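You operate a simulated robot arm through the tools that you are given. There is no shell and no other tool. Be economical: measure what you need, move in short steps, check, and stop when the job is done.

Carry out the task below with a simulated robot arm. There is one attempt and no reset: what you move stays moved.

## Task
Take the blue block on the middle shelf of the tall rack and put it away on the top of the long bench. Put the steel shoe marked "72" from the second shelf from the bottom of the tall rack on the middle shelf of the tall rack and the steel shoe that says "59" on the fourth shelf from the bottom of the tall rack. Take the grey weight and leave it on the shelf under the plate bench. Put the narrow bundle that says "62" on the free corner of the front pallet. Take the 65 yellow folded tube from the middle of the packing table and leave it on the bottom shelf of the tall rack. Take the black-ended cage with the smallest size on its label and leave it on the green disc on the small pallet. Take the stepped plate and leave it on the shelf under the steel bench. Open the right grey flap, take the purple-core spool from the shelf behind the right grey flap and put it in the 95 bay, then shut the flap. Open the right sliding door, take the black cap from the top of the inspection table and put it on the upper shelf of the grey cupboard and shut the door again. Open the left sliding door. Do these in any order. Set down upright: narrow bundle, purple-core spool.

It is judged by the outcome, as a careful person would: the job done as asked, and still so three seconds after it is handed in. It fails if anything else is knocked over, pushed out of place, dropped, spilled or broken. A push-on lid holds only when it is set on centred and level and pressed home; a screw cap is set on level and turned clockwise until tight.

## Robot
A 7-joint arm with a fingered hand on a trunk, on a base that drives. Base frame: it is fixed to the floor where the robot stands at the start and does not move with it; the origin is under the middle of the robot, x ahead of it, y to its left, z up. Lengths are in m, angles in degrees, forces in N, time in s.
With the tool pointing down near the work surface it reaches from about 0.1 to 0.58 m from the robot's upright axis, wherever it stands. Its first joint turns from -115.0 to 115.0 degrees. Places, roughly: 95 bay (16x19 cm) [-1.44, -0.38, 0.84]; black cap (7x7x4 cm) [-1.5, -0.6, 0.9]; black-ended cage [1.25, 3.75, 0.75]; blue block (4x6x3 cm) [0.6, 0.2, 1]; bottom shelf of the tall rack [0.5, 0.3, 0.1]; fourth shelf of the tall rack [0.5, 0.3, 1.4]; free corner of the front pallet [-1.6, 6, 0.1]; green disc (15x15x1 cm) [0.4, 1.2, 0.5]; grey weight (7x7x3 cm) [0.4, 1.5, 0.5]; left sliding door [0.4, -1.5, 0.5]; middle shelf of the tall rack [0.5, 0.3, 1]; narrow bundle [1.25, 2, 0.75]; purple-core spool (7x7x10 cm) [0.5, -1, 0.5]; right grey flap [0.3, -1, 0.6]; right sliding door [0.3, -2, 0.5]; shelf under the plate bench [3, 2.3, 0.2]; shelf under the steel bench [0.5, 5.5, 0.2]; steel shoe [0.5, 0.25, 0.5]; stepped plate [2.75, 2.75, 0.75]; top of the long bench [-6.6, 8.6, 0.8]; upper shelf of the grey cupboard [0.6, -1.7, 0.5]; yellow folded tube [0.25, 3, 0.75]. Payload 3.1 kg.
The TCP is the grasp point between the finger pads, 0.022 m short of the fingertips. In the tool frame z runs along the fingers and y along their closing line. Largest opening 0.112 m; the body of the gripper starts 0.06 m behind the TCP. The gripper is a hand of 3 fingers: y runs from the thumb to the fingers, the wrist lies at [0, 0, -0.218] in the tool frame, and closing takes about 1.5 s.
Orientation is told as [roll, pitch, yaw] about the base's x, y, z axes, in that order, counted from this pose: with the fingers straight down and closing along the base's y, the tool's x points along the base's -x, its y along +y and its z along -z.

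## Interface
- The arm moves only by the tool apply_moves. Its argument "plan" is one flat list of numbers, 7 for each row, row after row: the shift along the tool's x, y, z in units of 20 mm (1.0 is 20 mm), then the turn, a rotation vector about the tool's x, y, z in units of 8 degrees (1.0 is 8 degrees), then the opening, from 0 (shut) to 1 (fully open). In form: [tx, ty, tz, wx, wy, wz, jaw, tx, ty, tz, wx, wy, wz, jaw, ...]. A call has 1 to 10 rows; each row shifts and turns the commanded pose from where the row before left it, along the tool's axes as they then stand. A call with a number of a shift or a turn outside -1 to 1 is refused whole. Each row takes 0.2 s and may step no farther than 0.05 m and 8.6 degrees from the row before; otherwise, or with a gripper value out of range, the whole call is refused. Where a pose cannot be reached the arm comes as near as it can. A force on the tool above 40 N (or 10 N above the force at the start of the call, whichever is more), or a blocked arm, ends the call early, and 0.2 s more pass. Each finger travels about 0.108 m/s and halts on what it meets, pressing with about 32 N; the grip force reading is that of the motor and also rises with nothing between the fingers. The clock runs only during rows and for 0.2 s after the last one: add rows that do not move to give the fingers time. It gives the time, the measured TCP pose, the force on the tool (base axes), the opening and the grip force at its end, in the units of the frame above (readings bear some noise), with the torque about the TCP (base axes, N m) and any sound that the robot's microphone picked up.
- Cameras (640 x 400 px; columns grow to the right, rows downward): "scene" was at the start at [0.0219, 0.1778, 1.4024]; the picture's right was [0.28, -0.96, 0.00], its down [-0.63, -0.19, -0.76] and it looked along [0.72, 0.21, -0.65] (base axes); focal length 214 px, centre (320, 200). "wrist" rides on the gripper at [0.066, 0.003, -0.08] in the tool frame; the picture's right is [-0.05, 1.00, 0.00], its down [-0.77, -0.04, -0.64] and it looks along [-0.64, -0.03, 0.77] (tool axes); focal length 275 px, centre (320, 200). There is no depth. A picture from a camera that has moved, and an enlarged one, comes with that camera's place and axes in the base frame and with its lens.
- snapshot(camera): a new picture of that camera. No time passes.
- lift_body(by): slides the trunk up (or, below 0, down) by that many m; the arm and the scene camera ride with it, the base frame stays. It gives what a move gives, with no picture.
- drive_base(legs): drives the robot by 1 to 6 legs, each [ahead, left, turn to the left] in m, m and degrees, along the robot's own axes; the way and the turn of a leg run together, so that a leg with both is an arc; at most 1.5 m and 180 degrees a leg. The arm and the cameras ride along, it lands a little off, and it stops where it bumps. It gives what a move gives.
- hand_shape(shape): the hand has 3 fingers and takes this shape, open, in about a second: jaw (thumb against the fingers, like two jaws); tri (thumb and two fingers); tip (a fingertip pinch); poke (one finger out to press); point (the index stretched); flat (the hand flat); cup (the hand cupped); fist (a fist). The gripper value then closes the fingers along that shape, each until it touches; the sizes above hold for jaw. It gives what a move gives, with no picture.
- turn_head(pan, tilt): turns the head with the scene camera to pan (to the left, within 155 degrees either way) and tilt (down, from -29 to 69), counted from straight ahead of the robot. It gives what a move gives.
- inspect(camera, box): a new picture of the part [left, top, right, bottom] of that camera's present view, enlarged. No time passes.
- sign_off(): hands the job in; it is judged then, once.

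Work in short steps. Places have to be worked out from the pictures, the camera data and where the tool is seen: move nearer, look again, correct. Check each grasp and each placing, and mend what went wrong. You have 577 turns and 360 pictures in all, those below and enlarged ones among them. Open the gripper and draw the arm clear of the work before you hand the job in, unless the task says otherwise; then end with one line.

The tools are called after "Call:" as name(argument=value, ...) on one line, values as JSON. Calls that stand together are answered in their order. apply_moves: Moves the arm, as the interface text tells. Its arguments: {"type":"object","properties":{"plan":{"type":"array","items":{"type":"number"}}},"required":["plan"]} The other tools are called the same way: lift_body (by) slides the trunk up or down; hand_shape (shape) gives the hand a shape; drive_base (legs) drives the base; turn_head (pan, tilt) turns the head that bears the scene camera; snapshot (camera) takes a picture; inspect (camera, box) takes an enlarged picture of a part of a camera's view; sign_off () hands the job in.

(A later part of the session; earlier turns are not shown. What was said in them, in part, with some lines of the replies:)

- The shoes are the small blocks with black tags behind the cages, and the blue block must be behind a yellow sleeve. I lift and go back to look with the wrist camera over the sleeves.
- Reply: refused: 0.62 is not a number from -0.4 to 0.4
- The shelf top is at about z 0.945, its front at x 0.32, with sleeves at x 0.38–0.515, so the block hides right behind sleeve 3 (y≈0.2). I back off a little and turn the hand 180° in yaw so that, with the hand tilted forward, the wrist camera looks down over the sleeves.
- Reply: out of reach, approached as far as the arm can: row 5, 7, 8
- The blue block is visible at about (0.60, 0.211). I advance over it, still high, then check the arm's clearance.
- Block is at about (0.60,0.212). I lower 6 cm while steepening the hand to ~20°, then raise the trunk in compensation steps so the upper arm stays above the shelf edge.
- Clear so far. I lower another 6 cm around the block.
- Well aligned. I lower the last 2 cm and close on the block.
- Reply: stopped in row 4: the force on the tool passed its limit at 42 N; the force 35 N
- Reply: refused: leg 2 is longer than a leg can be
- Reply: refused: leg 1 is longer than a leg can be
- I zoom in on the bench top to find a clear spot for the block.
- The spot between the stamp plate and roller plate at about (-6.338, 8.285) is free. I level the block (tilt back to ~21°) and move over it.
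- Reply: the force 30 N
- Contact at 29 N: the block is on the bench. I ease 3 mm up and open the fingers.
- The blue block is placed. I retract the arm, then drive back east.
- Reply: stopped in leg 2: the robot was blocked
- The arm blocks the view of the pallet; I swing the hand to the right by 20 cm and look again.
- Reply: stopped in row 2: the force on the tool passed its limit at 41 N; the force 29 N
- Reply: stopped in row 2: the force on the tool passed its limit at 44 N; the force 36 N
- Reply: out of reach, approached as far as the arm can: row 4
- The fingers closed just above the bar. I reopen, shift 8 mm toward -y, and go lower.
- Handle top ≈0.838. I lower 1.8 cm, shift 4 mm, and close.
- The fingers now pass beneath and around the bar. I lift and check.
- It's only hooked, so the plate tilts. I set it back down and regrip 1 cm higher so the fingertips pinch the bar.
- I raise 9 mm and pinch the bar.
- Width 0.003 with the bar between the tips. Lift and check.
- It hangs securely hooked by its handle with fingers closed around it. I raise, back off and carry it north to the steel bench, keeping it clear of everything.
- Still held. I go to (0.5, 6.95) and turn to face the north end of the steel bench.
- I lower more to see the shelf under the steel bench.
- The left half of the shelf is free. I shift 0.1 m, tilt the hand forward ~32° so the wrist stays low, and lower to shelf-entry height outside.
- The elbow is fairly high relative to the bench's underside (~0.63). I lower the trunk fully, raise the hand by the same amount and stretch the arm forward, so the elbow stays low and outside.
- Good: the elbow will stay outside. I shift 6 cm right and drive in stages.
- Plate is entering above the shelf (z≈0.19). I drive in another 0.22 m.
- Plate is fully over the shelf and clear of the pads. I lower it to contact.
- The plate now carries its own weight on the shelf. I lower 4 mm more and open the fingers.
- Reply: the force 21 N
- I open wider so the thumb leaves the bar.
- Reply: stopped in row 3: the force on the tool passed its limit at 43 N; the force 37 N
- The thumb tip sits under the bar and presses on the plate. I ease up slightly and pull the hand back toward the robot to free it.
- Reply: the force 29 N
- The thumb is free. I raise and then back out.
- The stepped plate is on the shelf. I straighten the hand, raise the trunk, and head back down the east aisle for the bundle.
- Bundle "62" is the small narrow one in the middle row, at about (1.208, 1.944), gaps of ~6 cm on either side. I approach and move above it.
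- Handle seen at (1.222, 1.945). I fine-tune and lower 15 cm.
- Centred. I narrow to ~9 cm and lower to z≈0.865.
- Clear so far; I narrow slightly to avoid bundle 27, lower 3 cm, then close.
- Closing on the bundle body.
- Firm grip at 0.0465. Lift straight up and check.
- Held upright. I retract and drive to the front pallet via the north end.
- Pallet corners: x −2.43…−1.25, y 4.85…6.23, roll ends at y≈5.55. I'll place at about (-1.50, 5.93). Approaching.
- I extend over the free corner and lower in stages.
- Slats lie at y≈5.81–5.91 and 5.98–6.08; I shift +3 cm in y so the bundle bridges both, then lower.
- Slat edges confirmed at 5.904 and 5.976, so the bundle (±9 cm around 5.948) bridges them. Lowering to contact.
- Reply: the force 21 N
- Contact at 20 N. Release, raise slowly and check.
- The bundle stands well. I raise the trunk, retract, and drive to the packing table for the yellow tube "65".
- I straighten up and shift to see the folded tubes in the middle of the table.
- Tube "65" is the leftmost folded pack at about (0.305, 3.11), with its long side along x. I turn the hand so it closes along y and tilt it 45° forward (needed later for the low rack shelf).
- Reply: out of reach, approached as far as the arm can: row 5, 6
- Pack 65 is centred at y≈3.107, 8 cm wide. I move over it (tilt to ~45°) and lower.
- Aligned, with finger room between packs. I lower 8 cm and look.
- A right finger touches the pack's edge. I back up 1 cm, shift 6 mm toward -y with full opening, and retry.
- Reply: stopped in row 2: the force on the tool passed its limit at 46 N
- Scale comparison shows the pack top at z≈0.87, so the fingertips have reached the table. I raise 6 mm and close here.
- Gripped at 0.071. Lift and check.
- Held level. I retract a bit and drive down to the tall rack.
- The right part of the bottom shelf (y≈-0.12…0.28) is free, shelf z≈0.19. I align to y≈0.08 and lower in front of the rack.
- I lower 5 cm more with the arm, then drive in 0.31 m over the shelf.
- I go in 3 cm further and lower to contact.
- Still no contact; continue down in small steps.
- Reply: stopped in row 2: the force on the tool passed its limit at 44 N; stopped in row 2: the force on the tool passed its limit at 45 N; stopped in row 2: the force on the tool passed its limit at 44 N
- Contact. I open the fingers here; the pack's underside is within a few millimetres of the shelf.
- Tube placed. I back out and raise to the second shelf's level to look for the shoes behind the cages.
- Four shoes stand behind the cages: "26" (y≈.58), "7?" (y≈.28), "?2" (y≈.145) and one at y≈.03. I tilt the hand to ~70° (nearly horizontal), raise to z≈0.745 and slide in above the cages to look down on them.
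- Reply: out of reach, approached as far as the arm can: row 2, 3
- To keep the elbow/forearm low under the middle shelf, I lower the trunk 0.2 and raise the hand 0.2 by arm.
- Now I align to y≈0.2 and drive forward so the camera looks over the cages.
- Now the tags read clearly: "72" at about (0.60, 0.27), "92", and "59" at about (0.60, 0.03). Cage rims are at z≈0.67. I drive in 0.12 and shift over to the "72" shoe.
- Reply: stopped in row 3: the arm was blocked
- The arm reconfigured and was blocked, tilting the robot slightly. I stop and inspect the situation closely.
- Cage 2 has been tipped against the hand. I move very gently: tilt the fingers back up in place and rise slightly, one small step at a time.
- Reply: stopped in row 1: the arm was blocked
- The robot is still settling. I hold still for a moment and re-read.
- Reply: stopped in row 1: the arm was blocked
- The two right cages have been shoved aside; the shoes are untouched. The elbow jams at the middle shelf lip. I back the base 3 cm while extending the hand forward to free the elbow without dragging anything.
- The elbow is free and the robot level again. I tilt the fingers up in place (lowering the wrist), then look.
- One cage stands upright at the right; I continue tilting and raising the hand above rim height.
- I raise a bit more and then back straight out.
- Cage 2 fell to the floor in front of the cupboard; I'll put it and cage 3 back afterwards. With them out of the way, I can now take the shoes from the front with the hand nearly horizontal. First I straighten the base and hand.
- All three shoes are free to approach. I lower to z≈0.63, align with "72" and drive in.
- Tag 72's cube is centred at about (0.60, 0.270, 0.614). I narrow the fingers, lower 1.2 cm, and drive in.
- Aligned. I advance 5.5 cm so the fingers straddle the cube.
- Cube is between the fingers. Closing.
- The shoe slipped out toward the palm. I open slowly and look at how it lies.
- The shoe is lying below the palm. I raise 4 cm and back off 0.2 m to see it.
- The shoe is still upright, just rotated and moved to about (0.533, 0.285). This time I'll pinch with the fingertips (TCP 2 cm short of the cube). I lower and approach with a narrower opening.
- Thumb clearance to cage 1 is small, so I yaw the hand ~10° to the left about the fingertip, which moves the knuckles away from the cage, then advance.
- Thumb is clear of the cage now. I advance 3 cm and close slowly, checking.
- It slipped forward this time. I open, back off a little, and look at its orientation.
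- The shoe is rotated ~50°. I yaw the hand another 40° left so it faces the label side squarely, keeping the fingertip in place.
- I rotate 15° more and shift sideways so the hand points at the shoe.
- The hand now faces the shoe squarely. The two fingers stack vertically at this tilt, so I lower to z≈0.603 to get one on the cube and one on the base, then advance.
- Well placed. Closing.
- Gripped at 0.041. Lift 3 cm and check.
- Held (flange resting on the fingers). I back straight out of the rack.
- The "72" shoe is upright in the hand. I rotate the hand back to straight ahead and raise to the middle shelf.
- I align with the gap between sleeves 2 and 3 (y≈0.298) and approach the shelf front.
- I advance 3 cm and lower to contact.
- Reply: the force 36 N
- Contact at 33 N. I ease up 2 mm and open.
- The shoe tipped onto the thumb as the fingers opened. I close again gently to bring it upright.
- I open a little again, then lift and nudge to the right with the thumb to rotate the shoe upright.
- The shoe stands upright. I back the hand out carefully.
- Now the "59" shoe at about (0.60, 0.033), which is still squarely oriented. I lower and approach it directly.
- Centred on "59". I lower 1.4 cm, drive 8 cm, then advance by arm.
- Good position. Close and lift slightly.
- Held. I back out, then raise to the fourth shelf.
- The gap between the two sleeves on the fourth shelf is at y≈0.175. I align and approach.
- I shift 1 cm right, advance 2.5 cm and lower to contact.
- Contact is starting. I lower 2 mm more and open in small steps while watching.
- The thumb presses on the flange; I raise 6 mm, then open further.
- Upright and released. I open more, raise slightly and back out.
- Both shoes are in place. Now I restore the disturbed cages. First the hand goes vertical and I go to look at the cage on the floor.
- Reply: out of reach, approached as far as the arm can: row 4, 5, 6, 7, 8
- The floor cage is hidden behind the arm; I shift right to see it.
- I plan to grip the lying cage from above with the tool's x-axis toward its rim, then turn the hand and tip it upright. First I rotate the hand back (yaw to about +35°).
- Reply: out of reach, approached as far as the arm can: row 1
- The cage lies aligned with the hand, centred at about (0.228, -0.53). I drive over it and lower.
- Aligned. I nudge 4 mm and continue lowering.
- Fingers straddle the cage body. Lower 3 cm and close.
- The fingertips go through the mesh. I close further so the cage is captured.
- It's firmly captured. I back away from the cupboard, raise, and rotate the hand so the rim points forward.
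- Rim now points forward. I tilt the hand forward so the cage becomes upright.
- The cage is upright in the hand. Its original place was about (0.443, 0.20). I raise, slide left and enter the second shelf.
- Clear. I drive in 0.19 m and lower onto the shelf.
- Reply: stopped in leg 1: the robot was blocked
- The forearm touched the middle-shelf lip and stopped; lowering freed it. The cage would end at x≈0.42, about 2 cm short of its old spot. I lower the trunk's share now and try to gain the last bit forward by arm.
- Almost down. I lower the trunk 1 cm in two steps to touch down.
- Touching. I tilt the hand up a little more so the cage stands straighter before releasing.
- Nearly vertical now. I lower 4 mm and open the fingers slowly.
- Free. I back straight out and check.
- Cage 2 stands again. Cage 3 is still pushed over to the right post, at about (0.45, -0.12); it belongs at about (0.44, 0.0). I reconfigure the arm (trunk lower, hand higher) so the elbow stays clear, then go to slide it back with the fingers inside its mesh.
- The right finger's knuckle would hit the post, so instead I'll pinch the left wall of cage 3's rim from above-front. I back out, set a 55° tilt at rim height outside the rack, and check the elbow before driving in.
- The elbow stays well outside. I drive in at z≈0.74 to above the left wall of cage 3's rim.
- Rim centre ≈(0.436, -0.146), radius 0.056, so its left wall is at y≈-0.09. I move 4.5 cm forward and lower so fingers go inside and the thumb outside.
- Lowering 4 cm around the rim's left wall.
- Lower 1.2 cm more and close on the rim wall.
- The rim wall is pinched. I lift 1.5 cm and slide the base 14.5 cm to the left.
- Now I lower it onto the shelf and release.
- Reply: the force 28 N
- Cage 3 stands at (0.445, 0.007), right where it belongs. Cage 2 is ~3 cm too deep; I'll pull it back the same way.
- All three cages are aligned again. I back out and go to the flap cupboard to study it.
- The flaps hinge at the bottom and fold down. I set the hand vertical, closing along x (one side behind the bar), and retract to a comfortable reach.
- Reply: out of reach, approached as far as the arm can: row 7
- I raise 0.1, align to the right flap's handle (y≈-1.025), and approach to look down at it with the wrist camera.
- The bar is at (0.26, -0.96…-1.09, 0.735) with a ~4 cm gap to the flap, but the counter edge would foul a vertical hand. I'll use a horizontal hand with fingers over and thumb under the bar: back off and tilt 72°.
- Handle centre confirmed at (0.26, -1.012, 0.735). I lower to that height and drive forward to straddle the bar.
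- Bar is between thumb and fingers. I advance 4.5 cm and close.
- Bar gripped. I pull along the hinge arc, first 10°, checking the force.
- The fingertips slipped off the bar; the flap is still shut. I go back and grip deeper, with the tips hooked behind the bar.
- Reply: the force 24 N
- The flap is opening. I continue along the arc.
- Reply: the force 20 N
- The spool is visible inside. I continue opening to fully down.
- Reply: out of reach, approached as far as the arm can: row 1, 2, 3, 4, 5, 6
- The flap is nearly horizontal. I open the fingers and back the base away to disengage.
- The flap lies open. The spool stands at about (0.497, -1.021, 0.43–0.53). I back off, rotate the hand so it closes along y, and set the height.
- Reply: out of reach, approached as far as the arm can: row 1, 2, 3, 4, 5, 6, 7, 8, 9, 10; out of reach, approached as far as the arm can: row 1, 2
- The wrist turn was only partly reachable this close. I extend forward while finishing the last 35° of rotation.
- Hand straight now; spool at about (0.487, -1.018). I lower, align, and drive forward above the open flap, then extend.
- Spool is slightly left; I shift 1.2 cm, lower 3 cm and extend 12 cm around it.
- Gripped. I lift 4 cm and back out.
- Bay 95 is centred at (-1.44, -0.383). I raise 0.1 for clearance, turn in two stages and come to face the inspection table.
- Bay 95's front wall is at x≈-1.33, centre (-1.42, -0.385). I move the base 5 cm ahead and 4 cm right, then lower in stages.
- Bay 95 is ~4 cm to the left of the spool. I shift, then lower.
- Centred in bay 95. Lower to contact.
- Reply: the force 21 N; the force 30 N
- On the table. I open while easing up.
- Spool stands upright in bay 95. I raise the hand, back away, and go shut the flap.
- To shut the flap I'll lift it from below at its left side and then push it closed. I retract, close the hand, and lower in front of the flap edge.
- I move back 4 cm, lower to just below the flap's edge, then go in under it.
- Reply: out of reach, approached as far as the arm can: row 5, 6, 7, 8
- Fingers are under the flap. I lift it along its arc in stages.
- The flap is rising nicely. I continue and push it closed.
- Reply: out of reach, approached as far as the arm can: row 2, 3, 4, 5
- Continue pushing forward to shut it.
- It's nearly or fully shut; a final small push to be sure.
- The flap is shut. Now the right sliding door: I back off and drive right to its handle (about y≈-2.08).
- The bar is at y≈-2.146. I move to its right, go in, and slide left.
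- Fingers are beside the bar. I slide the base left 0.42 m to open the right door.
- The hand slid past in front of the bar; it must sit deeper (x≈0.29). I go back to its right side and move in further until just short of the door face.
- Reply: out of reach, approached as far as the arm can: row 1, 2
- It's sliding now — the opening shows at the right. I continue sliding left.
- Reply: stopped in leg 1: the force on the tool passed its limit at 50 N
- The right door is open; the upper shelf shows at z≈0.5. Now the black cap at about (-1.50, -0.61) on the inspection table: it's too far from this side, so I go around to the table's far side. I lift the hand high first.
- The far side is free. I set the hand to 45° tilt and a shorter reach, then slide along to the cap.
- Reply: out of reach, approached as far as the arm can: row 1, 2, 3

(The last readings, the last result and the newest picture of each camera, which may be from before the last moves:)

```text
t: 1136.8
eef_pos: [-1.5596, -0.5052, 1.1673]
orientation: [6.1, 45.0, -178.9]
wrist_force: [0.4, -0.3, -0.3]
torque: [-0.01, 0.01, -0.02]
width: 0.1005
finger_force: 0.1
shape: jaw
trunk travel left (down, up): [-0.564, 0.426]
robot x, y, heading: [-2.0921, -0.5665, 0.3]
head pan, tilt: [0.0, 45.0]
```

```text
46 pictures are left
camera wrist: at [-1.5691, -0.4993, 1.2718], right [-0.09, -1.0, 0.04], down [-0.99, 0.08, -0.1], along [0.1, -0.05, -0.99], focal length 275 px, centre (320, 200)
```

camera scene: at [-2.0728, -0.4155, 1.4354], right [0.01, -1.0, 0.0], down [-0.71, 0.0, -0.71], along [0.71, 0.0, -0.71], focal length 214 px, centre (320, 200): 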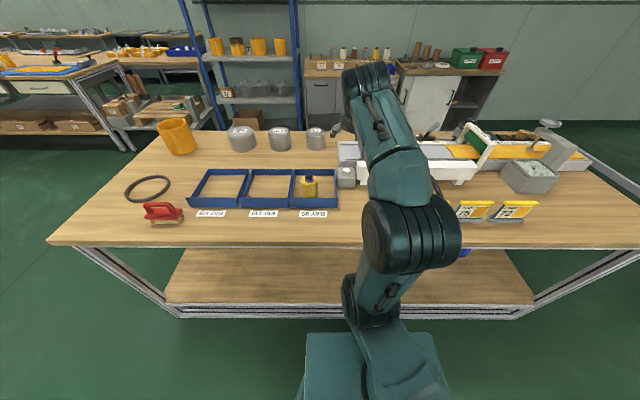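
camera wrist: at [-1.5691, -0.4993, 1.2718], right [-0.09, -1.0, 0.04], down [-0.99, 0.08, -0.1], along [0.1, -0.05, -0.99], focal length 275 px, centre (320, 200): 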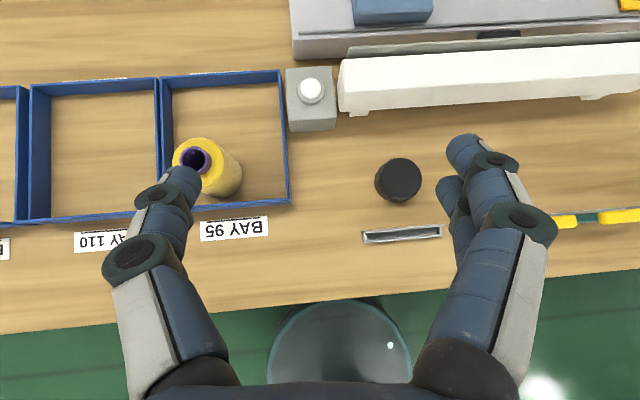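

The cap is at (-1.513, -0.630). I move over it and lower.

Call:
drive_base(legs=[[0.045, -0.125, -0.3]])

Call:
lift_body(by=-0.2)

Call:
snapshot(camera="wrist")

```text
t: 1138.1
eef_pos: [-1.5133, -0.6343, 1.1689]
orientation: [6.1, 44.9, -179.2]
wrist_force: [-0.3, 0.3, 0.2]
torque: [0.03, 0.04, 0.0]
width: 0.1004
finger_force: 0.0
shape: jaw
trunk travel left (down, up): [-0.564, 0.426]
robot x, y, heading: [-2.0465, -0.6949, 0.1]
head pan, tilt: [0.0, 45.0]
```

```text
t: 1140.3
eef_pos: [-1.5151, -0.6339, 0.968]
orientation: [6.1, 45.0, -179.3]
wrist_force: [0.2, -0.3, -0.6]
torque: [0.0, 0.01, -0.02]
width: 0.1008
finger_force: 0.2
shape: jaw
trunk travel left (down, up): [-0.364, 0.626]
robot x, y, heading: [-2.0496, -0.6963, -0.1]
head pan, tilt: [0.0, 45.0]
```

```text
45 pictures are left
camera wrist: at [-1.5243, -0.6281, 1.0718], right [-0.1, -0.99, 0.04], down [-0.99, 0.09, -0.1], along [0.1, -0.05, -0.99], focal length 275 px, centre (320, 200)
```

wrist: 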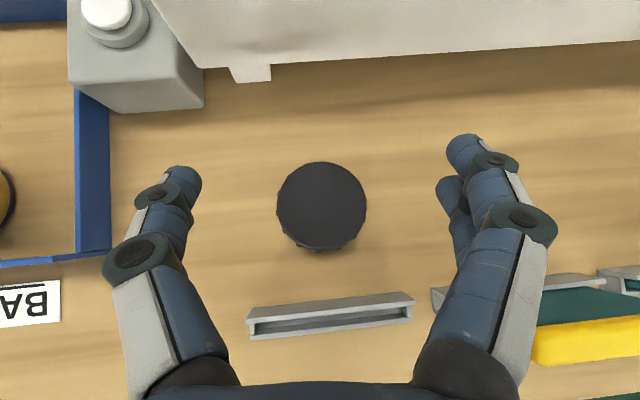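

Centred. I lower ~6.5 cm and close on the cap.

Call:
apply_moves(plan=[-0.7, 0.1, 0.7, 0, 0, 0, 0.8, -0.7, 0.1, 0.7, 0, 0, 0, 0.8, -0.7, 0, 0.7, 0, 0, 0, 0.8, -0.3, 0, 0.3, 0, 0, 0, 0.8])

Call:
apply_moves(plan=[0, 0, 0, 0, 0, 0, 0.7, 0, 0, 0, 0, 0, 0, 0.6, 0, 0, 0, 0, 0, 0, 0.5, 0, 0, 0, 0, 0, 0, 0.4, 0, 0, 0, 0, 0, 0, 0.3, 0, 0, 0, 0, 0, 0, 0.3])

Call:
snapshot(camera="wrist")

```text
t: 1141.3
eef_pos: [-1.5162, -0.6439, 0.8991]
orientation: [6.1, 45.0, -179.3]
wrist_force: [-0.2, -0.1, -0.3]
torque: [-0.04, -0.02, 0.01]
width: 0.0898
finger_force: 0.0
shape: jaw
trunk travel left (down, up): [-0.364, 0.626]
robot x, y, heading: [-2.0515, -0.6928, 0.1]
head pan, tilt: [0.0, 45.0]
```

```text
t: 1142.7
eef_pos: [-1.5151, -0.643, 0.8981]
orientation: [6.0, 45.0, -179.4]
wrist_force: [0.2, 0.4, -0.6]
torque: [-0.01, 0.01, -0.04]
width: 0.0332
finger_force: 31.9
shape: jaw
trunk travel left (down, up): [-0.364, 0.626]
robot x, y, heading: [-2.0508, -0.6969, -0.1]
head pan, tilt: [0.0, 45.0]
```

```text
44 pictures are left
camera wrist: at [-1.5253, -0.6371, 1.0036], right [-0.1, -0.99, 0.04], down [-0.99, 0.09, -0.1], along [0.1, -0.05, -0.99], focal length 275 px, centre (320, 200)
```

wrist: 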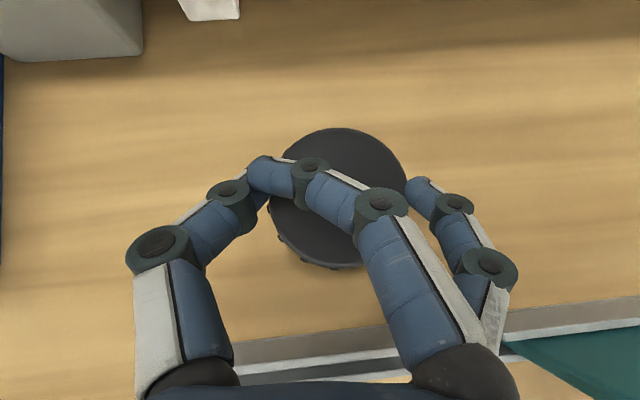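

One finger closed above the cap, but thumb and the lower finger seem to hold its sides. I lift slightly to test.

Call:
apply_moves(plan=[0.35, 0, -0.35, 0, 0, 0, 0.2, 0.7, 0, -0.7, 0, 0, 0, 0.2])

Call:
snapshot(camera="wrist")

```text
t: 1143.3
eef_pos: [-1.5149, -0.6419, 0.9304]
orientation: [6.3, 45.1, -179.2]
wrist_force: [-0.5, 0.5, -0.9]
torque: [0.02, 0.03, 0.0]
width: 0.0307
finger_force: 31.9
shape: jaw
trunk travel left (down, up): [-0.364, 0.626]
robot x, y, heading: [-2.052, -0.6921, -0.1]
head pan, tilt: [0.0, 45.0]
```

```text
43 pictures are left
camera wrist: at [-1.5254, -0.6353, 1.0338], right [-0.1, -0.99, 0.04], down [-0.99, 0.09, -0.1], along [0.1, -0.05, -0.99], focal length 275 px, centre (320, 200)
```

wrist: 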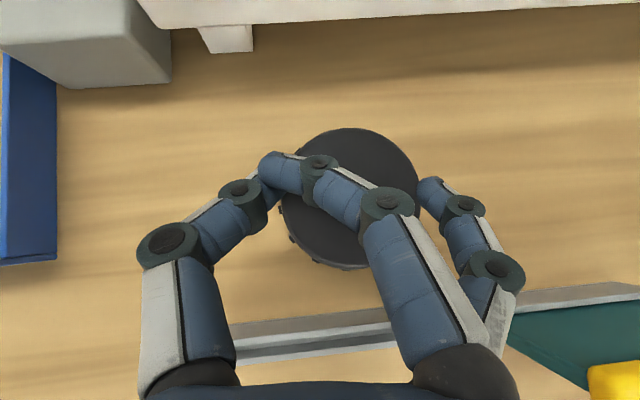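

It comes up with the hand. I raise further, check, then travel.

Call:
lift_body(by=0.2)

Call:
inspect(camera="wrist", box=[200, 80, 480, 280])

```text
t: 1145.5
eef_pos: [-1.5147, -0.6408, 1.1287]
orientation: [6.2, 45.1, -179.3]
wrist_force: [-0.1, 0.9, -1.1]
torque: [0.06, 0.03, 0.03]
width: 0.0308
finger_force: 32.0
shape: jaw
trunk travel left (down, up): [-0.564, 0.426]
robot x, y, heading: [-2.0523, -0.6914, -0.1]
head pan, tilt: [0.0, 45.0]
```

```text
2.00 times, centred on (340, 180) of wrist
camera zoom: at [-1.5253, -0.6353, 1.2336], right [-0.1, -0.99, 0.04], down [-0.99, 0.09, -0.1], along [0.1, -0.05, -0.99], focal length 551 px, centre (280, 240)
```

zoom: 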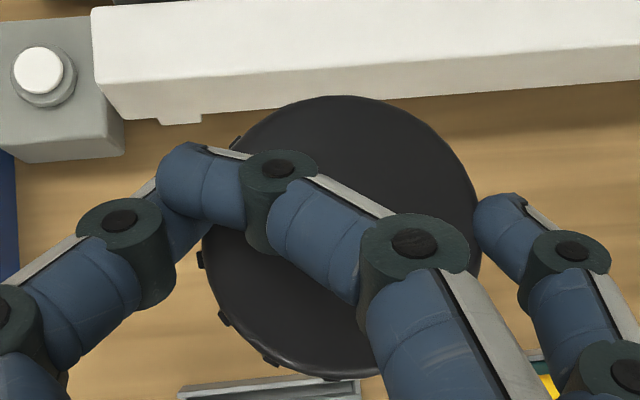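

Held steadily by three points. I travel back around to the cupboard.

Call:
drive_base(legs=[[0, 1.5, 0], [0, 0.2, 0], [1.48, 0, 0]])

Call:
drive_base(legs=[[0, -1.5, 0], [0, -1.5, 0]])

Call:
turn_head(pan=0, tilt=35)

Call:
snapshot(camera="scene")

Call:
snapshot(camera="wrist")

```text
t: 1161.0
eef_pos: [-0.026, 1.0456, 1.128]
orientation: [6.1, 45.0, -179.7]
wrist_force: [0.6, 0.2, -0.7]
torque: [0.0, -0.01, 0.02]
width: 0.0309
finger_force: 31.7
shape: jaw
trunk travel left (down, up): [-0.564, 0.426]
robot x, y, heading: [-0.5611, 0.9944, -0.4]
head pan, tilt: [0.0, 45.0]
```

```text
t: 1175.5
eef_pos: [-0.0241, -1.95, 1.1292]
orientation: [6.1, 45.0, -178.9]
wrist_force: [0.7, 0.1, 0.0]
torque: [0.05, 0.01, -0.01]
width: 0.0307
finger_force: 31.5
shape: jaw
trunk travel left (down, up): [-0.564, 0.426]
robot x, y, heading: [-0.5602, -2.009, -0.0]
head pan, tilt: [0.0, 45.0]
```

```text
t: 1176.2
eef_pos: [-0.0245, -1.9503, 1.1296]
orientation: [6.2, 44.9, -179.0]
wrist_force: [-0.5, 0.4, -0.5]
torque: [0.0, -0.05, 0.01]
width: 0.0308
finger_force: 32.3
shape: jaw
trunk travel left (down, up): [-0.564, 0.426]
robot x, y, heading: [-0.5603, -2.0057, 0.2]
head pan, tilt: [0.0, 35.0]
```

```text
41 pictures are left
camera scene: at [-0.5297, -1.852, 1.4501], right [0.0, -1.0, 0.0], down [-0.57, 0.0, -0.82], along [0.82, 0.0, -0.57], focal length 214 px, centre (320, 200)
```

scene: 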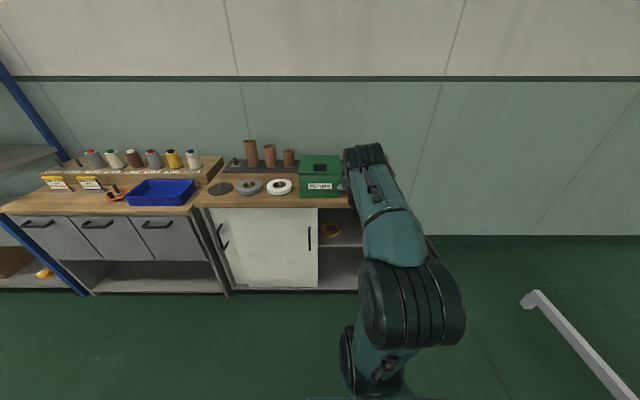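

```text
40 pictures are left
camera wrist: at [-0.034, -1.9442, 1.2336], right [-0.09, -0.99, 0.04], down [-0.99, 0.09, -0.1], along [0.1, -0.05, -0.99], focal length 275 px, centre (320, 200)
```

wrist: 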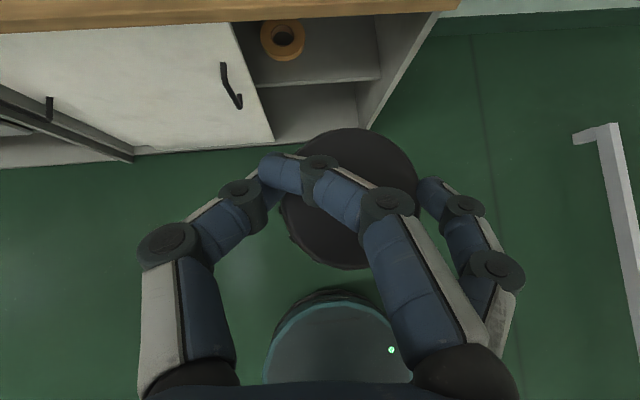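

The cap is still held. The upper shelf has an orange tape roll at (0.48, -1.92); I'll put the cap at about (0.43, -2.085). I align, lower outside, then drive in.

Call:
drive_base(legs=[[0, -0.125, 0]])

Call:
lift_body(by=-0.4)

Call:
lift_body(by=-0.15)

Call:
drive_base(legs=[[0.28, 0, 0]])

Call:
snapshot(camera="wrist")

Call:
snapshot(camera="scene")

```text
t: 1177.5
eef_pos: [-0.0238, -2.0765, 1.1301]
orientation: [6.1, 45.0, -179.2]
wrist_force: [-0.1, 0.6, -0.4]
torque: [0.02, 0.01, 0.03]
width: 0.0307
finger_force: 32.3
shape: jaw
trunk travel left (down, up): [-0.564, 0.426]
robot x, y, heading: [-0.5581, -2.1282, 0.1]
head pan, tilt: [0.0, 35.0]
```

```text
t: 1181.3
eef_pos: [-0.0251, -2.075, 0.7283]
orientation: [6.1, 45.0, -179.0]
wrist_force: [0.1, -0.2, -0.1]
torque: [0.01, -0.02, -0.01]
width: 0.0307
finger_force: 31.8
shape: jaw
trunk travel left (down, up): [-0.164, 0.826]
robot x, y, heading: [-0.5599, -2.1312, -0.1]
head pan, tilt: [0.0, 35.0]
```

```text
t: 1183.0
eef_pos: [-0.0247, -2.0754, 0.579]
orientation: [6.1, 45.0, -179.1]
wrist_force: [-0.3, 0.0, 0.4]
torque: [-0.03, 0.01, -0.01]
width: 0.0309
finger_force: 31.8
shape: jaw
trunk travel left (down, up): [-0.014, 0.976]
robot x, y, heading: [-0.5574, -2.1309, -0.1]
head pan, tilt: [0.0, 35.0]
```

```text
t: 1185.0
eef_pos: [0.2576, -2.0777, 0.5798]
orientation: [6.1, 44.9, -179.4]
wrist_force: [-0.3, 0.0, -0.3]
torque: [-0.01, 0.0, 0.02]
width: 0.0309
finger_force: 32.1
shape: jaw
trunk travel left (down, up): [-0.014, 0.976]
robot x, y, heading: [-0.2726, -2.1306, -0.0]
head pan, tilt: [0.0, 35.0]
```

```text
39 pictures are left
camera wrist: at [0.2472, -2.0712, 0.6837], right [-0.1, -0.99, 0.04], down [-0.99, 0.09, -0.1], along [0.1, -0.05, -0.99], focal length 275 px, centre (320, 200)
```

wrist: 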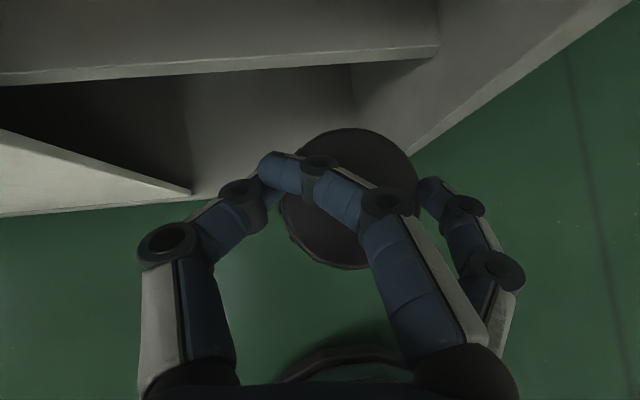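

```text
38 pictures are left
camera scene: at [-0.2479, -1.9762, 0.9002], right [0.0, -1.0, 0.0], down [-0.57, 0.0, -0.82], along [0.82, 0.0, -0.57], focal length 214 px, centre (320, 200)
```

scene: 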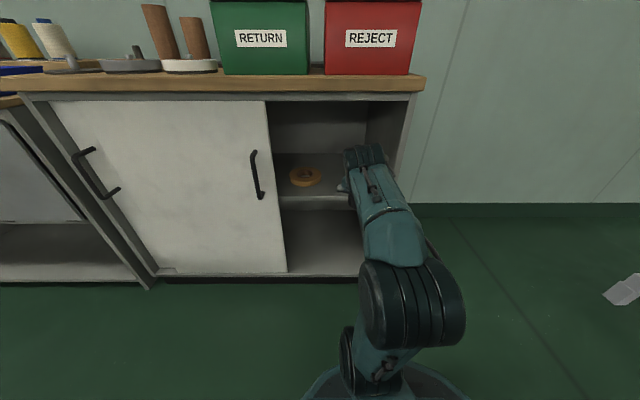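

Shelf z≈0.49, front x≈0.37. I lower 3 cm to keep the wrist under the counter, then drive in 0.165 m.

Call:
apply_moves(plan=[-0.7, 0, 0.7, 0, 0, 0, 0.2, -0.35, 0, 0.35, 0, 0, 0, 0.2])

Call:
drive_base(legs=[[0.165, 0, 0]])

Call:
snapshot(camera="wrist")

```text
t: 1185.6
eef_pos: [0.2575, -2.0781, 0.5489]
orientation: [6.1, 45.0, -179.3]
wrist_force: [-0.3, 0.5, -1.2]
torque: [-0.03, 0.02, -0.01]
width: 0.0305
finger_force: 32.3
shape: jaw
trunk travel left (down, up): [-0.014, 0.976]
robot x, y, heading: [-0.2758, -2.1324, -0.1]
head pan, tilt: [0.0, 35.0]
```

```text
t: 1187.1
eef_pos: [0.4251, -2.0781, 0.5508]
orientation: [6.2, 45.0, -179.2]
wrist_force: [-0.6, 0.9, 0.2]
torque: [0.0, 0.0, -0.01]
width: 0.0307
finger_force: 32.0
shape: jaw
trunk travel left (down, up): [-0.014, 0.976]
robot x, y, heading: [-0.1123, -2.1307, -0.0]
head pan, tilt: [0.0, 35.0]
```

```text
37 pictures are left
camera wrist: at [0.4148, -2.0726, 0.6544], right [-0.09, -0.99, 0.04], down [-0.99, 0.09, -0.1], along [0.1, -0.05, -0.99], focal length 275 px, centre (320, 200)
```

wrist: 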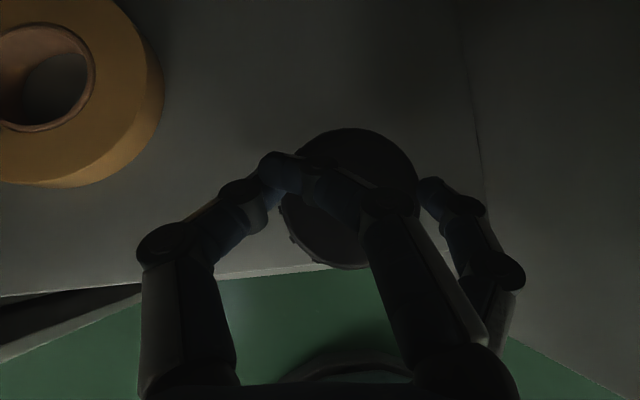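

The cap needs to be ~3 cm deeper. I lower 1.5 cm and drive in 3 cm more.

Call:
apply_moves(plan=[-0.5, 0, 0.5, 0, 0, 0, 0.2])

Call:
drive_base(legs=[[0.035, 0, 0]])

Call:
apply_moves(plan=[-0.18, 0, 0.18, 0, 0, 0, 0.2])

Call:
apply_moves(plan=[-0.18, 0, 0.18, 0, 0, 0, 0.2])

```text
t: 1187.5
eef_pos: [0.4244, -2.0801, 0.5365]
orientation: [6.0, 45.0, -179.2]
wrist_force: [0.5, -0.7, -0.5]
torque: [-0.03, 0.0, 0.02]
width: 0.0309
finger_force: 31.7
shape: jaw
trunk travel left (down, up): [-0.014, 0.976]
robot x, y, heading: [-0.1077, -2.132, -0.2]
head pan, tilt: [0.0, 35.0]
```

```text
t: 1188.3
eef_pos: [0.4593, -2.0796, 0.5355]
orientation: [6.2, 45.0, -179.1]
wrist_force: [0.2, -0.5, -0.3]
torque: [-0.01, -0.01, -0.03]
width: 0.0308
finger_force: 32.0
shape: jaw
trunk travel left (down, up): [-0.014, 0.976]
robot x, y, heading: [-0.0743, -2.1306, 0.3]
head pan, tilt: [0.0, 35.0]
```

```text
t: 1188.7
eef_pos: [0.4589, -2.08, 0.5314]
orientation: [6.1, 45.0, -179.3]
wrist_force: [0.0, -0.7, -0.6]
torque: [0.0, -0.01, -0.01]
width: 0.0308
finger_force: 32.3
shape: jaw
trunk travel left (down, up): [-0.014, 0.976]
robot x, y, heading: [-0.0754, -2.1297, 0.3]
head pan, tilt: [0.0, 35.0]
```

```text
t: 1189.1
eef_pos: [0.4605, -2.0805, 0.5256]
orientation: [6.2, 45.0, -179.2]
wrist_force: [0.1, 0.4, -0.3]
torque: [0.02, 0.01, -0.02]
width: 0.0306
finger_force: 31.7
shape: jaw
trunk travel left (down, up): [-0.014, 0.976]
robot x, y, heading: [-0.0757, -2.1292, 0.0]
head pan, tilt: [0.0, 35.0]
```

Continuing down to contact.

Call:
apply_moves(plan=[-0.2, 0, 0.2, 0, 0, 0, 0.2, -0.2, 0, 0.2, 0, 0, 0, 0.2])

Call:
apply_moves(plan=[-0.2, 0, 0.2, 0, 0, 0, 0.2, -0.2, 0, 0.2, 0, 0, 0, 0.2])

Call:
snapshot(camera="wrist")

```text
t: 1189.7
eef_pos: [0.4594, -2.0813, 0.517]
orientation: [6.2, 45.1, -179.2]
wrist_force: [0.7, 0.5, 0.3]
torque: [-0.06, -0.01, 0.04]
width: 0.0307
finger_force: 31.8
shape: jaw
trunk travel left (down, up): [-0.014, 0.976]
robot x, y, heading: [-0.0735, -2.1313, 0.0]
head pan, tilt: [0.0, 35.0]
```

```text
t: 1190.3
eef_pos: [0.46, -2.0806, 0.5099]
orientation: [6.3, 45.8, -179.0]
wrist_force: [6.8, 7.8, 32.1]
torque: [-0.36, -0.21, 0.13]
width: 0.0307
finger_force: 32.4
shape: jaw
trunk travel left (down, up): [-0.014, 0.976]
robot x, y, heading: [-0.0732, -2.1282, -0.1]
head pan, tilt: [0.0, 35.0]
```

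```text
36 pictures are left
camera wrist: at [0.4485, -2.0747, 0.614], right [-0.09, -0.99, 0.04], down [-0.99, 0.09, -0.12], along [0.11, -0.05, -0.99], focal length 275 px, centre (320, 200)
```

wrist: 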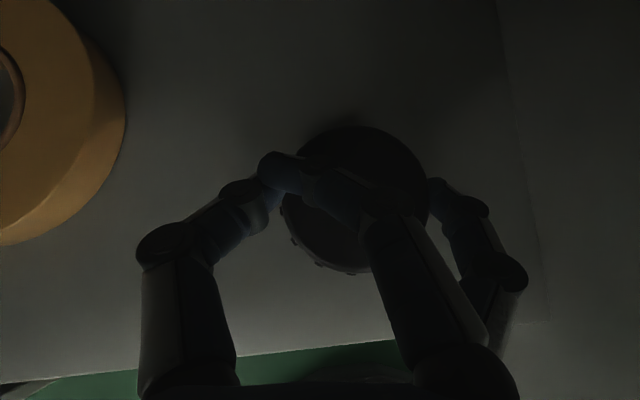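

Contact. I ease up 2 mm, open, and check that the cap is released.

Call:
apply_moves(plan=[0.1, 0, -0.1, 0, 0, 0, 0.35, 0, 0, 0, 0, 0, 0, 0.5, 0, 0, 0, 0, 0, 0, 0.65, 0, 0, 0, 0, 0, 0, 0.8])

Call:
snapshot(camera="wrist")

```text
t: 1191.3
eef_pos: [0.4582, -2.0811, 0.5108]
orientation: [6.2, 45.5, -179.0]
wrist_force: [-2.2, 9.1, 31.0]
torque: [-0.62, -0.52, 0.12]
width: 0.0772
finger_force: 0.0
shape: jaw
trunk travel left (down, up): [-0.014, 0.976]
robot x, y, heading: [-0.0768, -2.1235, 0.0]
head pan, tilt: [0.0, 35.0]
```

```text
35 pictures are left
camera wrist: at [0.4479, -2.0748, 0.6148], right [-0.09, -0.99, 0.04], down [-0.99, 0.09, -0.11], along [0.11, -0.05, -0.99], focal length 275 px, centre (320, 200)
```

wrist: 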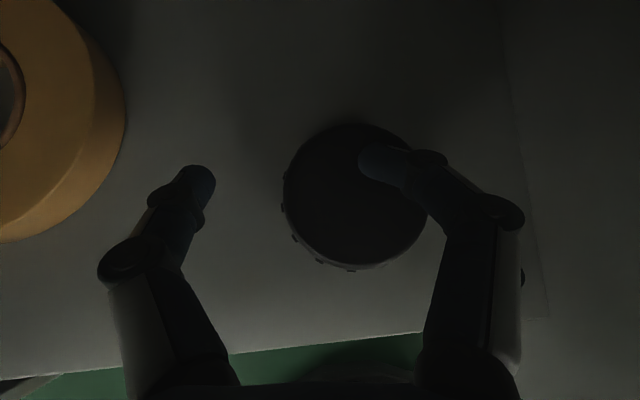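

The cap rests on the shelf. I raise 2.5 cm, then back straight out.

Call:
apply_moves(plan=[0.3, 0, -0.3, 0, 0, 0, 0.85, 0.6, 0, -0.6, 0, 0, 0, 0.9])

Call:
drive_base(legs=[[-0.3, 0, 0]])

Call:
snapshot(camera="scene")

```text
t: 1191.9
eef_pos: [0.4592, -2.0793, 0.5314]
orientation: [6.1, 44.8, -179.3]
wrist_force: [-0.1, 0.3, 0.1]
torque: [-0.01, 0.0, 0.02]
width: 0.1005
finger_force: 0.0
shape: jaw
trunk travel left (down, up): [-0.014, 0.976]
robot x, y, heading: [-0.0742, -2.1311, -0.2]
head pan, tilt: [0.0, 35.0]
```

```text
t: 1193.9
eef_pos: [0.1655, -2.0822, 0.5317]
orientation: [6.3, 45.0, -179.4]
wrist_force: [0.7, -0.4, -0.5]
torque: [-0.05, 0.02, 0.0]
width: 0.1008
finger_force: 0.1
shape: jaw
trunk travel left (down, up): [-0.014, 0.976]
robot x, y, heading: [-0.3681, -2.1317, -0.0]
head pan, tilt: [0.0, 35.0]
```

```text
34 pictures are left
camera scene: at [-0.3392, -1.976, 0.9002], right [0.0, -1.0, 0.0], down [-0.57, 0.0, -0.82], along [0.82, 0.0, -0.57], focal length 214 px, centre (320, 200)
```

scene: 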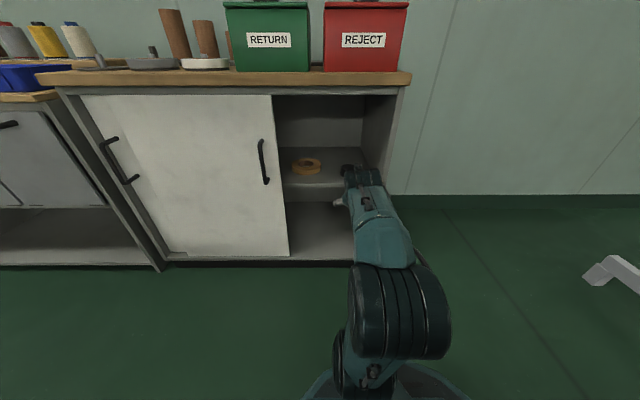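

Now I shut the right door: hand closed, to the left of its bar (y≈-1.795), then slide right.

Call:
apply_moves(plan=[0, 0, 0, 0, 0, 0, 0.6, 0, 0, 0, 0, 0, 0, 0.3, 0, 0, 0, 0, 0, 0, 0, 0, 0, 0, 0, 0, 0, 0])

Call:
lift_body(by=0.11)

Call:
drive_base(legs=[[0, 0.33, 0], [0.125, 0, 0]])

Call:
snapshot(camera="wrist")

```text
t: 1194.9
eef_pos: [0.1639, -2.0811, 0.5332]
orientation: [6.2, 44.9, -179.4]
wrist_force: [0.0, -0.2, -0.2]
torque: [0.01, -0.01, 0.02]
width: 0.0
finger_force: 32.4
shape: jaw
trunk travel left (down, up): [-0.014, 0.976]
robot x, y, heading: [-0.3687, -2.1292, -0.2]
head pan, tilt: [0.0, 35.0]
```

```text
t: 1196.4
eef_pos: [0.1641, -2.0814, 0.6406]
orientation: [6.1, 45.0, -179.4]
wrist_force: [-0.8, 0.4, -0.3]
torque: [-0.02, 0.04, -0.03]
width: 0.0
finger_force: 31.8
shape: jaw
trunk travel left (down, up): [-0.124, 0.866]
robot x, y, heading: [-0.3674, -2.1315, 0.0]
head pan, tilt: [0.0, 35.0]
```

```text
t: 1199.4
eef_pos: [0.2949, -1.7525, 0.6417]
orientation: [6.3, 44.9, -179.6]
wrist_force: [-0.6, 0.1, -0.3]
torque: [0.04, 0.01, 0.01]
width: 0.0001
finger_force: 31.9
shape: jaw
trunk travel left (down, up): [-0.124, 0.866]
robot x, y, heading: [-0.2403, -1.7966, -0.6]
head pan, tilt: [0.0, 35.0]
```

```text
33 pictures are left
camera wrist: at [0.2848, -1.7478, 0.7466], right [-0.1, -0.99, 0.04], down [-0.99, 0.1, -0.1], along [0.1, -0.05, -0.99], focal length 275 px, centre (320, 200)
```

wrist: 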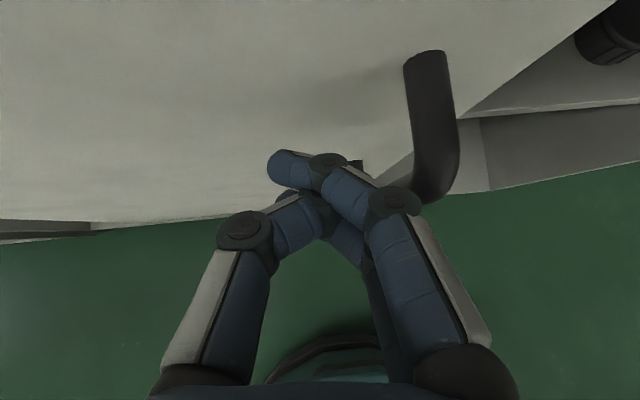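

The bar is just right of the fingers. I slide right to close the door.

Call:
drive_base(legs=[[0, -0.3, 0]])

Call:
drive_base(legs=[[0, -0.1, 0]])

Call:
snapshot(camera="scene")

```text
t: 1201.5
eef_pos: [0.2928, -2.0574, 0.6432]
orientation: [6.1, 45.0, -179.7]
wrist_force: [-0.6, -0.2, -0.8]
torque: [0.03, 0.01, -0.02]
width: 0.0001
finger_force: 31.9
shape: jaw
trunk travel left (down, up): [-0.124, 0.866]
robot x, y, heading: [-0.2431, -2.104, -0.4]
head pan, tilt: [0.0, 35.0]
```

```text
t: 1202.6
eef_pos: [0.2912, -2.1289, 0.642]
orientation: [5.1, 45.2, -178.7]
wrist_force: [-0.6, 12.9, 0.2]
torque: [0.04, -0.02, 0.04]
width: 0.0
finger_force: 31.6
shape: jaw
trunk travel left (down, up): [-0.124, 0.866]
robot x, y, heading: [-0.2432, -2.188, -0.0]
head pan, tilt: [0.0, 35.0]
stopped in leg 1: the force on the tool passed its limit at 48 N (the readings are from after the stop); the commanded pose is now the measured one
```

```text
32 pictures are left
camera scene: at [-0.2132, -2.0348, 1.0099], right [0.0, -1.0, 0.0], down [-0.57, 0.0, -0.82], along [0.82, 0.0, -0.57], focal length 214 px, centre (320, 200)
```

scene: 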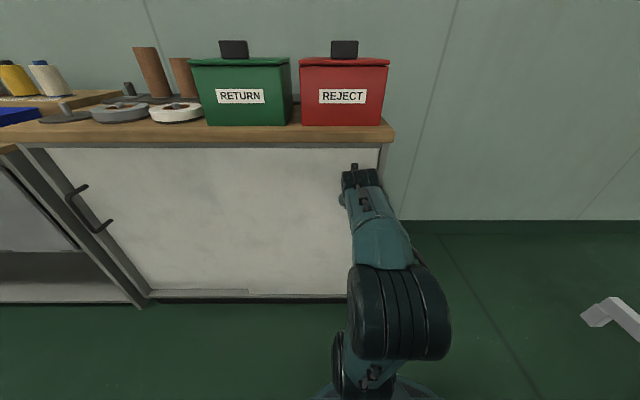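

The right door is shut. Next the left door: I move to the left of its bar (y≈-1.357) and look.

Call:
drive_base(legs=[[-0.12, 0, 0], [0, 0.83, 0]])

Call:
snapshot(camera="wrist")

```text
t: 1207.8
eef_pos: [0.1747, -1.3195, 0.6433]
orientation: [5.3, 45.2, -179.3]
wrist_force: [-0.9, -0.3, 0.9]
torque: [0.01, 0.0, 0.01]
width: 0.0001
finger_force: 32.0
shape: jaw
trunk travel left (down, up): [-0.124, 0.866]
robot x, y, heading: [-0.3615, -1.3747, -0.3]
head pan, tilt: [0.0, 35.0]
```

```text
31 pictures are left
camera wrist: at [0.1643, -1.3144, 0.7472], right [-0.09, -1.0, 0.03], down [-0.99, 0.08, -0.1], along [0.1, -0.04, -0.99], focal length 275 px, centre (320, 200)
```

wrist: 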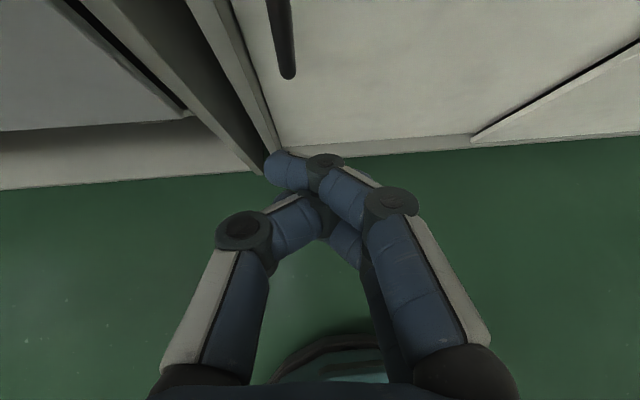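

The bar is at about (0.273, -1.307). I move left of it and go in to x≈0.272.

Call:
drive_base(legs=[[0, 0.058, 0.3], [0.097, 0, 0]])

Call:
snapshot(camera="wrist")

```text
t: 1209.5
eef_pos: [0.2725, -1.2592, 0.6421]
orientation: [5.2, 45.3, -179.0]
wrist_force: [-0.1, 0.1, 0.0]
torque: [0.02, 0.01, 0.0]
width: 0.0001
finger_force: 31.7
shape: jaw
trunk travel left (down, up): [-0.124, 0.866]
robot x, y, heading: [-0.263, -1.3166, -0.1]
head pan, tilt: [0.0, 35.0]
```

```text
30 pictures are left
camera wrist: at [0.2617, -1.2539, 0.7472], right [-0.08, -1.0, 0.03], down [-0.99, 0.08, -0.1], along [0.1, -0.04, -0.99], focal length 275 px, centre (320, 200)
```

wrist: 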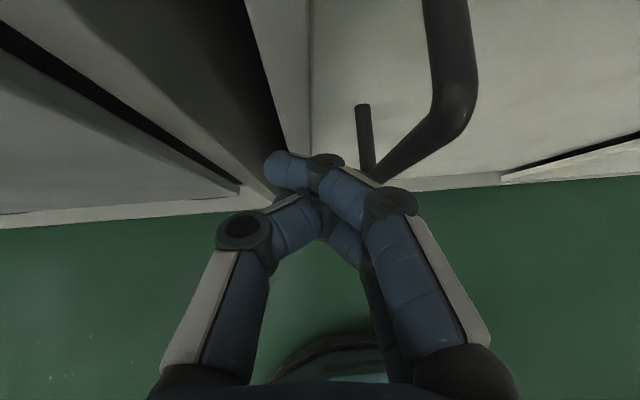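

The bar is to the right of the fingers. I slide right to open the left door.

Call:
drive_base(legs=[[0, -0.12, 0]])

Call:
snapshot(camera="wrist")

```text
t: 1210.8
eef_pos: [0.2718, -1.3794, 0.6437]
orientation: [5.3, 45.2, -179.1]
wrist_force: [0.0, 1.1, -0.2]
torque: [-0.01, -0.02, 0.0]
width: 0.0
finger_force: 31.6
shape: jaw
trunk travel left (down, up): [-0.124, 0.866]
robot x, y, heading: [-0.2634, -1.4399, -0.1]
head pan, tilt: [0.0, 35.0]
```

```text
29 pictures are left
camera wrist: at [0.2614, -1.3743, 0.7472], right [-0.08, -1.0, 0.03], down [-0.99, 0.08, -0.1], along [0.1, -0.04, -0.99], focal length 275 px, centre (320, 200)
```

wrist: 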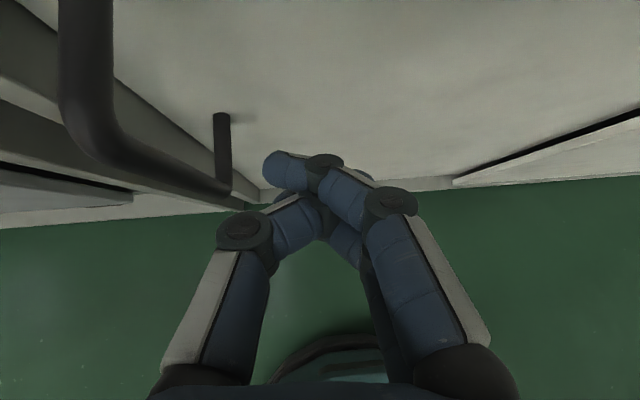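

The bar is actually at x≈0.293; the hand passed in front. I go back and repeat deeper (TCP x≈0.297).

Call:
drive_base(legs=[[-0.08, 0, 0], [0, 0.118, 0], [0.106, 0, 0]])

Call:
drive_base(legs=[[0, -0.12, 0]])

Call:
snapshot(camera="wrist")

```text
t: 1213.5
eef_pos: [0.2997, -1.262, 0.6436]
orientation: [5.4, 45.3, -179.0]
wrist_force: [-0.3, -0.2, -0.8]
torque: [-0.01, 0.0, 0.0]
width: 0.0001
finger_force: 32.2
shape: jaw
trunk travel left (down, up): [-0.124, 0.866]
robot x, y, heading: [-0.2327, -1.3179, -0.0]
head pan, tilt: [0.0, 35.0]
```

```text
t: 1214.7
eef_pos: [0.2987, -1.3841, 0.6418]
orientation: [5.4, 45.2, -179.0]
wrist_force: [0.5, 0.4, 0.3]
torque: [-0.01, 0.0, 0.01]
width: 0.0
finger_force: 32.4
shape: jaw
trunk travel left (down, up): [-0.124, 0.866]
robot x, y, heading: [-0.2374, -1.4416, -0.2]
head pan, tilt: [0.0, 35.0]
```

```text
28 pictures are left
camera wrist: at [0.2895, -1.3799, 0.7472], right [-0.08, -1.0, 0.03], down [-0.99, 0.08, -0.1], along [0.1, -0.04, -0.99], focal length 275 px, centre (320, 200)
```

wrist: 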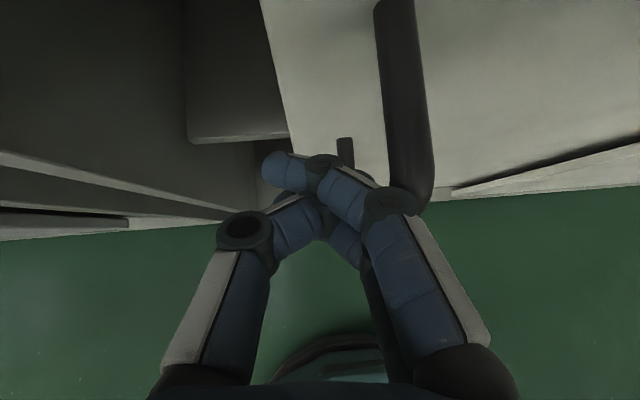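

The left door is sliding open now. I continue to push right until it stops.

Call:
drive_base(legs=[[0, -0.3, 0]])

Call:
snapshot(camera="scene")

```text
t: 1216.6
eef_pos: [0.2993, -1.6444, 0.6444]
orientation: [4.4, 45.7, -178.3]
wrist_force: [1.2, 12.7, 0.4]
torque: [-0.02, -0.09, 0.03]
width: 0.0
finger_force: 32.2
shape: jaw
trunk travel left (down, up): [-0.124, 0.866]
robot x, y, heading: [-0.2348, -1.7129, 0.2]
head pan, tilt: [0.0, 35.0]
stopped in leg 1: the force on the tool passed its limit at 50 N (the readings are from after the stop); the commanded pose is now the measured one
```

```text
27 pictures are left
camera scene: at [-0.2053, -1.5601, 1.0099], right [0.0, -1.0, 0.0], down [-0.57, 0.0, -0.82], along [0.82, 0.0, -0.57], focal length 214 px, centre (320, 200)
```

scene: 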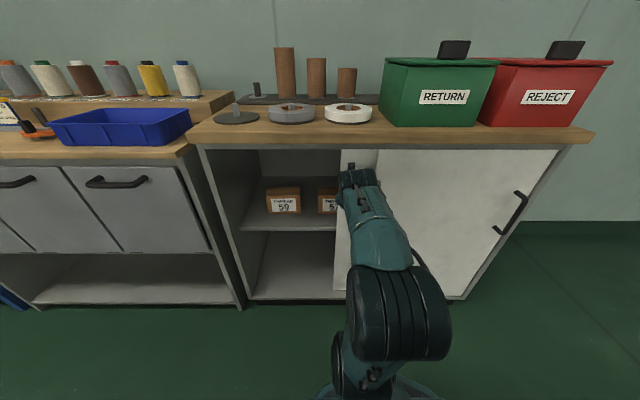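

The left door is fully open and the right one still shut. I back off, open the hand and check the surroundings once more.

Call:
drive_base(legs=[[-0.3, 0.03, 0]])

Call:
apply_moves(plan=[0, 0, 0, 0, 0, 0, 0.3, 0, 0, 0, 0, 0, 0, 0.6, 0, 0, 0, 0, 0, 0, 0.9, -0.7, 0, -0.7, 0, 0, 0, 1, -0.7, 0, -0.7, 0, 0, 0, 1])

Call:
lift_body(by=0.35)

Call:
drive_base(legs=[[0, 1.1, 0]])

Call:
turn_head(pan=-40, tilt=30)

Call:
snapshot(camera="scene")

Call:
turn_head(pan=35, tilt=25)

Call:
snapshot(camera="scene")

```text
t: 1218.7
eef_pos: [0.0031, -1.6154, 0.6439]
orientation: [4.4, 45.6, -178.3]
wrist_force: [0.0, 0.1, -0.8]
torque: [0.01, -0.01, 0.04]
width: 0.0
finger_force: 32.1
shape: jaw
trunk travel left (down, up): [-0.124, 0.866]
robot x, y, heading: [-0.5313, -1.686, -0.2]
head pan, tilt: [0.0, 35.0]
```

```text
t: 1219.8
eef_pos: [-0.0362, -1.6163, 0.6425]
orientation: [4.4, 45.6, -178.1]
wrist_force: [0.2, -0.8, -0.4]
torque: [0.0, 0.01, -0.01]
width: 0.1118
finger_force: 0.1
shape: jaw
trunk travel left (down, up): [-0.124, 0.866]
robot x, y, heading: [-0.528, -1.6886, 0.0]
head pan, tilt: [0.0, 35.0]
```

```text
t: 1223.3
eef_pos: [-0.0354, -1.6161, 0.9951]
orientation: [4.5, 45.6, -178.3]
wrist_force: [-1.0, -0.9, 0.4]
torque: [0.0, 0.02, -0.04]
width: 0.1117
finger_force: 0.1
shape: jaw
trunk travel left (down, up): [-0.474, 0.516]
robot x, y, heading: [-0.5276, -1.6839, -0.1]
head pan, tilt: [0.0, 35.0]
```

```text
t: 1229.0
eef_pos: [-0.0353, -0.5072, 0.9945]
orientation: [4.6, 45.6, -178.5]
wrist_force: [-0.3, 0.0, 0.3]
torque: [0.0, 0.04, 0.01]
width: 0.1117
finger_force: 0.1
shape: jaw
trunk travel left (down, up): [-0.474, 0.516]
robot x, y, heading: [-0.5262, -0.5739, 0.1]
head pan, tilt: [0.0, 35.0]
```

```text
t: 1230.0
eef_pos: [-0.0358, -0.5081, 0.9946]
orientation: [4.4, 45.5, -178.6]
wrist_force: [0.3, -0.5, 0.9]
torque: [0.01, -0.01, -0.02]
width: 0.1119
finger_force: 0.1
shape: jaw
trunk travel left (down, up): [-0.474, 0.516]
robot x, y, heading: [-0.5292, -0.5759, -0.2]
head pan, tilt: [-40.0, 30.0]
```

```text
26 pictures are left
camera scene: at [-0.5186, -0.4796, 1.368], right [-0.64, -0.76, 0.0], down [-0.38, 0.32, -0.87], along [0.66, -0.56, -0.5], focal length 214 px, centre (320, 200)
```

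scene: 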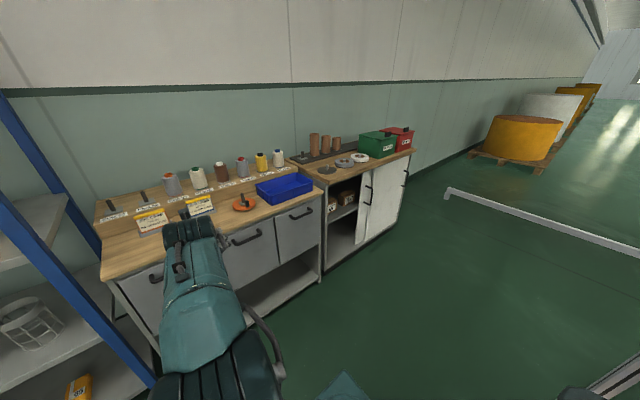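

```text
t: 1231.5
eef_pos: [-0.0356, -0.5081, 0.9938]
orientation: [4.5, 45.7, -178.6]
wrist_force: [0.1, 0.1, -0.5]
torque: [0.02, 0.0, 0.05]
width: 0.1119
finger_force: 0.1
shape: jaw
trunk travel left (down, up): [-0.474, 0.516]
robot x, y, heading: [-0.5294, -0.5759, -0.2]
head pan, tilt: [35.0, 25.0]
```

```text
25 pictures are left
camera scene: at [-0.5121, -0.3687, 1.376], right [0.57, -0.82, 0.0], down [-0.35, -0.24, -0.91], along [0.74, 0.52, -0.42], focal length 214 px, centre (320, 200)
```

scene: 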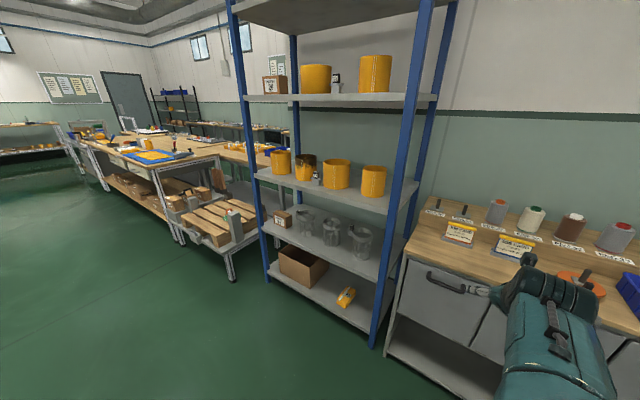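

Everything is in its asked-for place, the hand is open and clear of the work. I hand the job in.

Call:
sign_off()

```text
The job is handed in.
```

I did every item on the list and handed the job in, but I knocked two wire cages out of place on the tall rack's second shelf. While I was reaching for the shoes, the arm jammed against the rack. That pushed one cage along the shelf and tipped another off onto the floor. I stood both back up within about 1 to 2 cm of where they had been, and they looked undamaged.
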